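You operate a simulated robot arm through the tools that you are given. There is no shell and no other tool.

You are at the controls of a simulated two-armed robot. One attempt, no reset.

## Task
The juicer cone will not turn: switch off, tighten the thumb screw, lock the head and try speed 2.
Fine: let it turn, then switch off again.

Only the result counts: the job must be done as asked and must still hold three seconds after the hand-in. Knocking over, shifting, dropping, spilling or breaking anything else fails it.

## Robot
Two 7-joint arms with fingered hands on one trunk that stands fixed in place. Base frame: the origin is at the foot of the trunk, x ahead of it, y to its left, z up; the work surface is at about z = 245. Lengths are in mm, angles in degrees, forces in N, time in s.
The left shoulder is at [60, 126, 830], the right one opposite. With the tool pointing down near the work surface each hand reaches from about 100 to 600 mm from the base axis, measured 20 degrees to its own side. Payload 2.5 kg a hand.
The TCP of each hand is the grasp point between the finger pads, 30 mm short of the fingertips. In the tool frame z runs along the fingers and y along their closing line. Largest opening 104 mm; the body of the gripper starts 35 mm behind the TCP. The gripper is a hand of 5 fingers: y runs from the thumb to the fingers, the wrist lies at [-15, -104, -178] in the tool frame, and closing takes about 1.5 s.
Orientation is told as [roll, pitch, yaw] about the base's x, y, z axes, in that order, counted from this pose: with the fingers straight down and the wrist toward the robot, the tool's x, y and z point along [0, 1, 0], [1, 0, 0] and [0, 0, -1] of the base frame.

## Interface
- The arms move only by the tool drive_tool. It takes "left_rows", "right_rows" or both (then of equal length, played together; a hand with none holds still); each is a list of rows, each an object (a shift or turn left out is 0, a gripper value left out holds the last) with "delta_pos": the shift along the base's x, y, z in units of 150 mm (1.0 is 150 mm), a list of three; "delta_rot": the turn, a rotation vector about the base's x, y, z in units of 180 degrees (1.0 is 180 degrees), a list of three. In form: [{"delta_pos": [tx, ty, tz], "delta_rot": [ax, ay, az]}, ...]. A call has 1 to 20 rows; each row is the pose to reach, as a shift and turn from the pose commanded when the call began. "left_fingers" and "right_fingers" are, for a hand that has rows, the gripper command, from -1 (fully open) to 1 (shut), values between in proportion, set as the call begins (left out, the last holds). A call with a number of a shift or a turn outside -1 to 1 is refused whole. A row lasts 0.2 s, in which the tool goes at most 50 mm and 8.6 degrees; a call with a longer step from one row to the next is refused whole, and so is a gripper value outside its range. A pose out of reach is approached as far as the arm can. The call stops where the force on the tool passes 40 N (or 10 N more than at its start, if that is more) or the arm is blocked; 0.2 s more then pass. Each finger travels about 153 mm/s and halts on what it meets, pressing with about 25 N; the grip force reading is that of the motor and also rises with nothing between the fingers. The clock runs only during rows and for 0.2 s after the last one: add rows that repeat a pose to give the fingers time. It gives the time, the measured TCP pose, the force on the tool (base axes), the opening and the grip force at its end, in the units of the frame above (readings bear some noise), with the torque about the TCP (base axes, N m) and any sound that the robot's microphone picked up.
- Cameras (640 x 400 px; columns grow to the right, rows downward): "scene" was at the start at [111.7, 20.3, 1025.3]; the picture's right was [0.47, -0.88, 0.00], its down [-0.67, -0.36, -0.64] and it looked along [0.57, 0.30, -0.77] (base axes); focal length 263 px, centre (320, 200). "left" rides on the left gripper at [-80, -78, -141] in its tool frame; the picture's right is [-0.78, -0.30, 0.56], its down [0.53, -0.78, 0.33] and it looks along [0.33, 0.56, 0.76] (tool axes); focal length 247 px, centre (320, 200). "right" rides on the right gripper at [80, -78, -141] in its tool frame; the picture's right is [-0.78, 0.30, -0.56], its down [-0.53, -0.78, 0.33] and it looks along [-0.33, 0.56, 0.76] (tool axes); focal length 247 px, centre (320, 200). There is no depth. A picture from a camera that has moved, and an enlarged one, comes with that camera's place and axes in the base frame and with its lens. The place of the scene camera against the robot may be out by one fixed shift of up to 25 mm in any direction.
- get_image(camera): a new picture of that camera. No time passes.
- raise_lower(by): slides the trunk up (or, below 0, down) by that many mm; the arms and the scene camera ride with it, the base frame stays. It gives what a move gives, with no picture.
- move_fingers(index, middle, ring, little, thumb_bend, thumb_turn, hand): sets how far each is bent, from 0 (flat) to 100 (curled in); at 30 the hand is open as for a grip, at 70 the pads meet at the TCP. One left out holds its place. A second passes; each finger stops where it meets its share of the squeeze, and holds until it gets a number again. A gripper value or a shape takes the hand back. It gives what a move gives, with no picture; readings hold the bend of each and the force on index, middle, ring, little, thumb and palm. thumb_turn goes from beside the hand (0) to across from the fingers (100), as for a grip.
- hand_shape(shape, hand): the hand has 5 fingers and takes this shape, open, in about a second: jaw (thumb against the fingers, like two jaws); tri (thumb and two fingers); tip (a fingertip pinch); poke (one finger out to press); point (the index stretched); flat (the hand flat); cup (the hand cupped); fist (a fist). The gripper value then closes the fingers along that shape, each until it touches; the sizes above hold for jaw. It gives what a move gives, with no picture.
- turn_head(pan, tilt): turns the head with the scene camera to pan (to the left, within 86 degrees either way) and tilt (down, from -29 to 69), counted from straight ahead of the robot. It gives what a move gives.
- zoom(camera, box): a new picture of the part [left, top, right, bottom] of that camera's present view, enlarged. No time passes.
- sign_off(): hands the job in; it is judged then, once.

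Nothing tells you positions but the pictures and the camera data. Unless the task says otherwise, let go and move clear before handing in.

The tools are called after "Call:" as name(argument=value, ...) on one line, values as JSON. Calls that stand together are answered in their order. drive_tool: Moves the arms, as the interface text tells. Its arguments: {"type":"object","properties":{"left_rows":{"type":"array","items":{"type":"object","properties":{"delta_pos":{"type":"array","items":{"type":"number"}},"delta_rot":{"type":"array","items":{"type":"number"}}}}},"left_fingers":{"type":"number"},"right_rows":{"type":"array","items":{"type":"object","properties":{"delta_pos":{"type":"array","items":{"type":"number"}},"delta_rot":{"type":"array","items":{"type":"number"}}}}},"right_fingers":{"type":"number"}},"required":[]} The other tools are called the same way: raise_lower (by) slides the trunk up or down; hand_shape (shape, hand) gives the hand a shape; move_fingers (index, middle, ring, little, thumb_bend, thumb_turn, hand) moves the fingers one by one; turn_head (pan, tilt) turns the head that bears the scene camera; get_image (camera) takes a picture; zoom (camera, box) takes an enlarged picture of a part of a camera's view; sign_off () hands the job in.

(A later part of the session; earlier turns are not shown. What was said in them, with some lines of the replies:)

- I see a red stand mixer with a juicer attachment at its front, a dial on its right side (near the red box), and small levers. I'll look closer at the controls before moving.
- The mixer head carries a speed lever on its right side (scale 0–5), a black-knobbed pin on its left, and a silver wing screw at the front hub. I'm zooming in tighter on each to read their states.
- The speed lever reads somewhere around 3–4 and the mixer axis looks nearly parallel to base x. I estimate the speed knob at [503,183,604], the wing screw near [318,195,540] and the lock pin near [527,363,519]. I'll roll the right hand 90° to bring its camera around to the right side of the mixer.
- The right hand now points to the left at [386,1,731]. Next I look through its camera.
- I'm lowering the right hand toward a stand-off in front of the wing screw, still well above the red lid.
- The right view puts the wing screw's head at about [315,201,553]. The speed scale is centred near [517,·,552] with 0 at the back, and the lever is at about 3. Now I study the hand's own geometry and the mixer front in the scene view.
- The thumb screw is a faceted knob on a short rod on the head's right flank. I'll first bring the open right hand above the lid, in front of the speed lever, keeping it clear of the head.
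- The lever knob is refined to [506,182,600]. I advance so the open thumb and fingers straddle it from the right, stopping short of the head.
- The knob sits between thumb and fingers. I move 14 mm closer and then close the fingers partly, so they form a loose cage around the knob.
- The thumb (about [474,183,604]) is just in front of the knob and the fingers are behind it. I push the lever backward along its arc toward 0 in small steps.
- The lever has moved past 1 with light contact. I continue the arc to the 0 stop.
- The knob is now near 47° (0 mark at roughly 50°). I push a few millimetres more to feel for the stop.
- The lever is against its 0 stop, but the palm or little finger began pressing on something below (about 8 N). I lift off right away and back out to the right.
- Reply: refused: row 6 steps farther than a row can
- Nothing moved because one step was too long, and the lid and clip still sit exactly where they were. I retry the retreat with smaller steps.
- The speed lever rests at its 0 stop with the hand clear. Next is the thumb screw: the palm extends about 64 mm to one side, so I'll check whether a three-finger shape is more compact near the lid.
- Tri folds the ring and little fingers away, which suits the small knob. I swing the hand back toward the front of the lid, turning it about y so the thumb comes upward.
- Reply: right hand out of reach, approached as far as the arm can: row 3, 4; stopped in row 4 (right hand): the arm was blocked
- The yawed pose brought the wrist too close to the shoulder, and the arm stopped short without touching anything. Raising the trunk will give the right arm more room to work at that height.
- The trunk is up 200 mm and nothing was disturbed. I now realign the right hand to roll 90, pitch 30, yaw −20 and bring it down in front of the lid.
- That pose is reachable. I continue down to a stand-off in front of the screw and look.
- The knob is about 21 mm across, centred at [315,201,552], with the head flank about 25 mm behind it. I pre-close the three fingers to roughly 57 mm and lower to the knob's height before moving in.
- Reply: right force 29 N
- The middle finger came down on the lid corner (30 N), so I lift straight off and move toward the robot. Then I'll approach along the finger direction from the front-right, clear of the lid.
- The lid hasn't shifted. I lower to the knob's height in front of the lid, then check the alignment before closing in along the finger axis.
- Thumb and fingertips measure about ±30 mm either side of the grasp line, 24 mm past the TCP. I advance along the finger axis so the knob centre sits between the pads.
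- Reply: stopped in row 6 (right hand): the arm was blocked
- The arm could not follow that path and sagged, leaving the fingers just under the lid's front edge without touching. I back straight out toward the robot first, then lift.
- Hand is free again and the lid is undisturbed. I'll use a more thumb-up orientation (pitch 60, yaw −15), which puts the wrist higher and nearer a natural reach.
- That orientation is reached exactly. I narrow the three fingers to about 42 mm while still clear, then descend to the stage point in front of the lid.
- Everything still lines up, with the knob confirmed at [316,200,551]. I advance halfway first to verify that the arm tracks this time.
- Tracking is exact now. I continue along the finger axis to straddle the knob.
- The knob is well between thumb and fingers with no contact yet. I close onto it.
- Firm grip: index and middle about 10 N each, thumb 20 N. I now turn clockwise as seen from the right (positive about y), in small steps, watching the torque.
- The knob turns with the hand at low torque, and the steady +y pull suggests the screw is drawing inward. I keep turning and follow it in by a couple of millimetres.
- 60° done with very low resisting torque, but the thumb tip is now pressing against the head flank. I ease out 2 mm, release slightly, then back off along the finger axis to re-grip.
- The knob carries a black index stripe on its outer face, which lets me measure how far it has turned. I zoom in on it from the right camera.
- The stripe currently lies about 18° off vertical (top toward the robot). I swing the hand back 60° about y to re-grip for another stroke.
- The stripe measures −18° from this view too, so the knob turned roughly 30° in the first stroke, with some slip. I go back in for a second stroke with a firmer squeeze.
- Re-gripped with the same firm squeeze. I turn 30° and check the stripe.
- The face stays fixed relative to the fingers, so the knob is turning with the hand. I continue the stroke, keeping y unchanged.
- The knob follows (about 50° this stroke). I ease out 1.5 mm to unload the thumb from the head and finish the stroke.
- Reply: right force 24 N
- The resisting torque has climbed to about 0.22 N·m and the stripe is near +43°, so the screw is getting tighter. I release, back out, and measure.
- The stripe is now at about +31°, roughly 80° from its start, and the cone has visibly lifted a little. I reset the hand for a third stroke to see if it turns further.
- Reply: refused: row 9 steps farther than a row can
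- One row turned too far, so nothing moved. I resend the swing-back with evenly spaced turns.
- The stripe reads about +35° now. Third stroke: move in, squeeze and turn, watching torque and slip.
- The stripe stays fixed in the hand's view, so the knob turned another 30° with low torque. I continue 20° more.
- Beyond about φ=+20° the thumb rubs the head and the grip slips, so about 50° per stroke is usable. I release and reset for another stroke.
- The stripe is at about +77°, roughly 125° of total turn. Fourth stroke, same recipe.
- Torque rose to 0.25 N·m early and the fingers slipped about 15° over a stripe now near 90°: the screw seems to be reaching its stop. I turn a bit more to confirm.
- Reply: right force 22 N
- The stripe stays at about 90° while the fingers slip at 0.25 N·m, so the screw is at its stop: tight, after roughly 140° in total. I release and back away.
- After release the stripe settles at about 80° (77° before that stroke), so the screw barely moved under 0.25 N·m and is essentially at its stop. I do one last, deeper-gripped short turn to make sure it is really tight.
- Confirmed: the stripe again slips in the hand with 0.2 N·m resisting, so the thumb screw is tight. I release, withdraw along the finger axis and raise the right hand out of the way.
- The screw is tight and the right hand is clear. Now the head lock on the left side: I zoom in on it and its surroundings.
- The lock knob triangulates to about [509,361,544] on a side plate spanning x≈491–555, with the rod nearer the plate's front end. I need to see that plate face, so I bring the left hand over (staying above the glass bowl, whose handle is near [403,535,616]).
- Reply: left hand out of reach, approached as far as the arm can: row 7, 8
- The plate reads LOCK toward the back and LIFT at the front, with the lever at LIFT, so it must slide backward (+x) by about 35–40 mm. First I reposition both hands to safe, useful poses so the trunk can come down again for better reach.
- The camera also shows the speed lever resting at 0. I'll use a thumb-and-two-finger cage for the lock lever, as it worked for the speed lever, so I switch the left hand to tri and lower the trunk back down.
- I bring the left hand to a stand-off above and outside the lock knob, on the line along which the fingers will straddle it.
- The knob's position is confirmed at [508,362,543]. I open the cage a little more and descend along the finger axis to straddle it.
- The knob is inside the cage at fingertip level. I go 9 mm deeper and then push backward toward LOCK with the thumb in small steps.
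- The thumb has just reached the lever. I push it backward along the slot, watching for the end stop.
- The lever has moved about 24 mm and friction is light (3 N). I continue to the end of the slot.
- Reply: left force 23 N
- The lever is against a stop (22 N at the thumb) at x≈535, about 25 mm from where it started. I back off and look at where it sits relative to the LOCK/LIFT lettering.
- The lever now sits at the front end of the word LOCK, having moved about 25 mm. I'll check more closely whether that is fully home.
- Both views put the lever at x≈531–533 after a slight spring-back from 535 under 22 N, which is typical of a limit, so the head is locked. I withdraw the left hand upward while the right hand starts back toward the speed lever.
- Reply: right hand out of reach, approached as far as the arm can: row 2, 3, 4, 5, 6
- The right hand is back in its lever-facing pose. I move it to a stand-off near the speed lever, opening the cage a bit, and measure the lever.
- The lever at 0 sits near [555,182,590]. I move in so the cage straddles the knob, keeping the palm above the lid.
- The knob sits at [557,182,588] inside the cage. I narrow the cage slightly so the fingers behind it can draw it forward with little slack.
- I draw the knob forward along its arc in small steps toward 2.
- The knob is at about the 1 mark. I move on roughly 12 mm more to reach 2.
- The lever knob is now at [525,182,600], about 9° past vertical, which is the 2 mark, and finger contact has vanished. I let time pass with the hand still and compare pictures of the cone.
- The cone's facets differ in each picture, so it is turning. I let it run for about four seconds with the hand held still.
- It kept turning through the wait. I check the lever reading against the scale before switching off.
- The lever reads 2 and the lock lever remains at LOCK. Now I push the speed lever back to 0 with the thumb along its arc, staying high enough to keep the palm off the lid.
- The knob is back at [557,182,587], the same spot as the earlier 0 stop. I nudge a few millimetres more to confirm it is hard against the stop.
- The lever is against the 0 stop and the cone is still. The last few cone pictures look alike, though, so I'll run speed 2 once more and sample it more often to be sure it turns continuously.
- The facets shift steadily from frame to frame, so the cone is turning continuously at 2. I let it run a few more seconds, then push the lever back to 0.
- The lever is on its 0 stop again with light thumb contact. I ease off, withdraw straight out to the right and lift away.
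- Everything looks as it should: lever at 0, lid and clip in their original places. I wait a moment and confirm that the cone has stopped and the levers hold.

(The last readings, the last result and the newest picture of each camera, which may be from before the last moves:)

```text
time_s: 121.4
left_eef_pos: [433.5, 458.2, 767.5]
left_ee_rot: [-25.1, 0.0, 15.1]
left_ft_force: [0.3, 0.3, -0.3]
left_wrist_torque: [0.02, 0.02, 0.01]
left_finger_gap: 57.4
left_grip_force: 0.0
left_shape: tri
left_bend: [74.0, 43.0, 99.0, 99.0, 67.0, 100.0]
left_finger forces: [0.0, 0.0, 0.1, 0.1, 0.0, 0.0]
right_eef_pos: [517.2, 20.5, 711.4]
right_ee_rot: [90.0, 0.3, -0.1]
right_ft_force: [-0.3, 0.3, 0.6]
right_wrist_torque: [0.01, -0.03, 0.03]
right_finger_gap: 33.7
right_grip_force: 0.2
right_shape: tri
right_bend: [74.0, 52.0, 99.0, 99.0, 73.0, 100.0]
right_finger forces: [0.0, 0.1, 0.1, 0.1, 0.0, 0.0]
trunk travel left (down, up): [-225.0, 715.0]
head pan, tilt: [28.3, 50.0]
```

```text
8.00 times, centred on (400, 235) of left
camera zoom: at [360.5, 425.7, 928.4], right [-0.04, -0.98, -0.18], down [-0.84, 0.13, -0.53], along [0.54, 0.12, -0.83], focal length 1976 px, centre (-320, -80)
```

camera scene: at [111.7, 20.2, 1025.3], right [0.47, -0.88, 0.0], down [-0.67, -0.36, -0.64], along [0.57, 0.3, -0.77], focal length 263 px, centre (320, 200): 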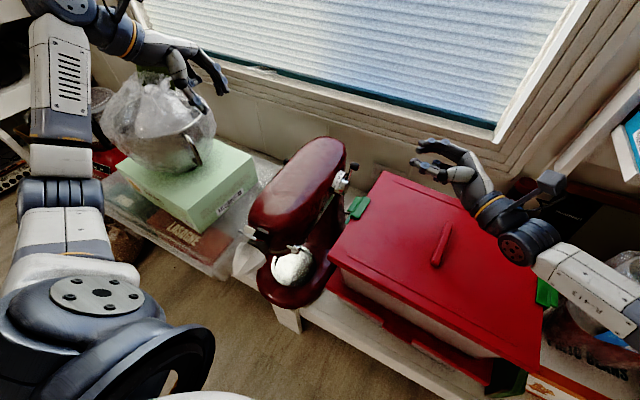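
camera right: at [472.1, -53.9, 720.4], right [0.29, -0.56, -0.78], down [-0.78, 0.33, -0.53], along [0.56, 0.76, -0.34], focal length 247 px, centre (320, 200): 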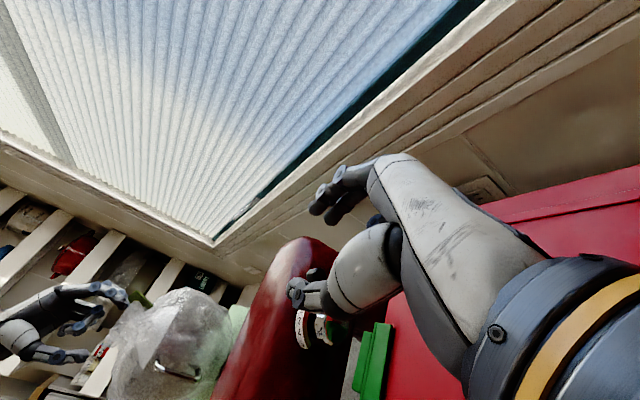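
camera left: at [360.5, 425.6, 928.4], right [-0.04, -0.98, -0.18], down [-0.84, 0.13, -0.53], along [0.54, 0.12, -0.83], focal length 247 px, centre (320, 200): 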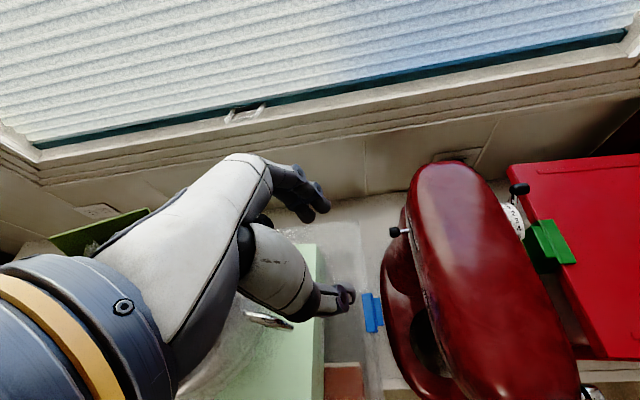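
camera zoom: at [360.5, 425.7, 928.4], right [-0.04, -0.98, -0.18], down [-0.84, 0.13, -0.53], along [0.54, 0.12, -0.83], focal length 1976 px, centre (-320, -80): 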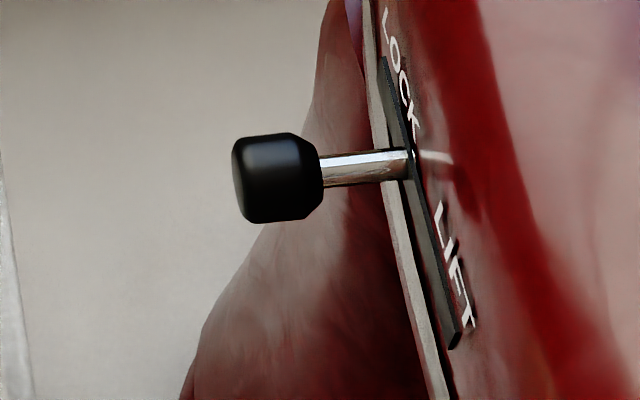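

The cone is still, the lever reads 0 and the lock lever holds at its LOCK stop. I compare the overall scene with the first picture to make sure nothing else has shifted.

Call:
zoom(camera="scene", box=[220, 120, 400, 320])

Call:
get_image(camera="scene")

```text
2.00 times, centred on (310, 220) of scene
camera zoom: at [111.7, 20.3, 1025.3], right [0.47, -0.88, 0.0], down [-0.67, -0.36, -0.64], along [0.57, 0.3, -0.77], focal length 527 px, centre (340, 160)
```

zoom: 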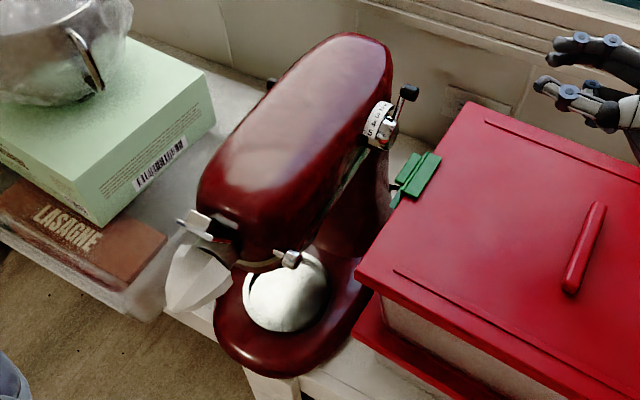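

```text
taken
camera scene: at [111.7, 20.3, 1025.3], right [0.47, -0.88, 0.0], down [-0.67, -0.36, -0.64], along [0.57, 0.3, -0.77], focal length 263 px, centre (320, 200)
```

scene: 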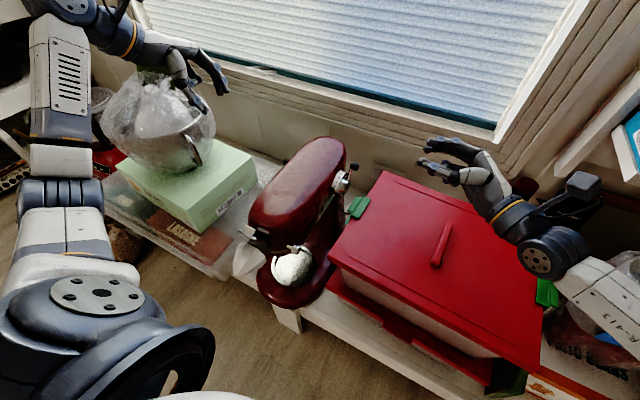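

The final check shows:
- **Speed lever:** at 0, and the cone has stopped after turning at speed 2.
- **Thumb screw:** tightened to its stop.
- **Head lock:** at the end of its travel on the LOCK side.
- **Surroundings:** the box, lid, clip and bowl are where they started, and both hands are clear.

I'm handing the job in now.

Call:
sign_off()

```text
The job is handed in.
```

The juicer cone turns again: it ran steadily at speed 2, and the mixer is now switched off with the cone stopped.

- **Switch off first:** the speed lever was at 3, and I pushed it back to its 0 stop.
- **Thumb screw:** I turned it clockwise about 130° in several grips, until it stopped turning and only slipped in the fingers.
- **Head lock:** the lever went from LIFT toward LOCK until it stopped. It rests at the near end of the word LOCK, about 22 mm from where it started. Pushing with 22 N moved it no further, so I took that as fully locked.
- **Speed 2:** I ran it twice, about five seconds each time. The second run was to be sure the cone turned continuously. The lever is back at its 0 stop.

While positioning the right hand, a finger pressed on the red lid with about 30 N, and before that the palm had touched it with about 8 N. The last pictures show the lid, box, clip and bowl where they were at the start. Both hands are clear of the mixer.
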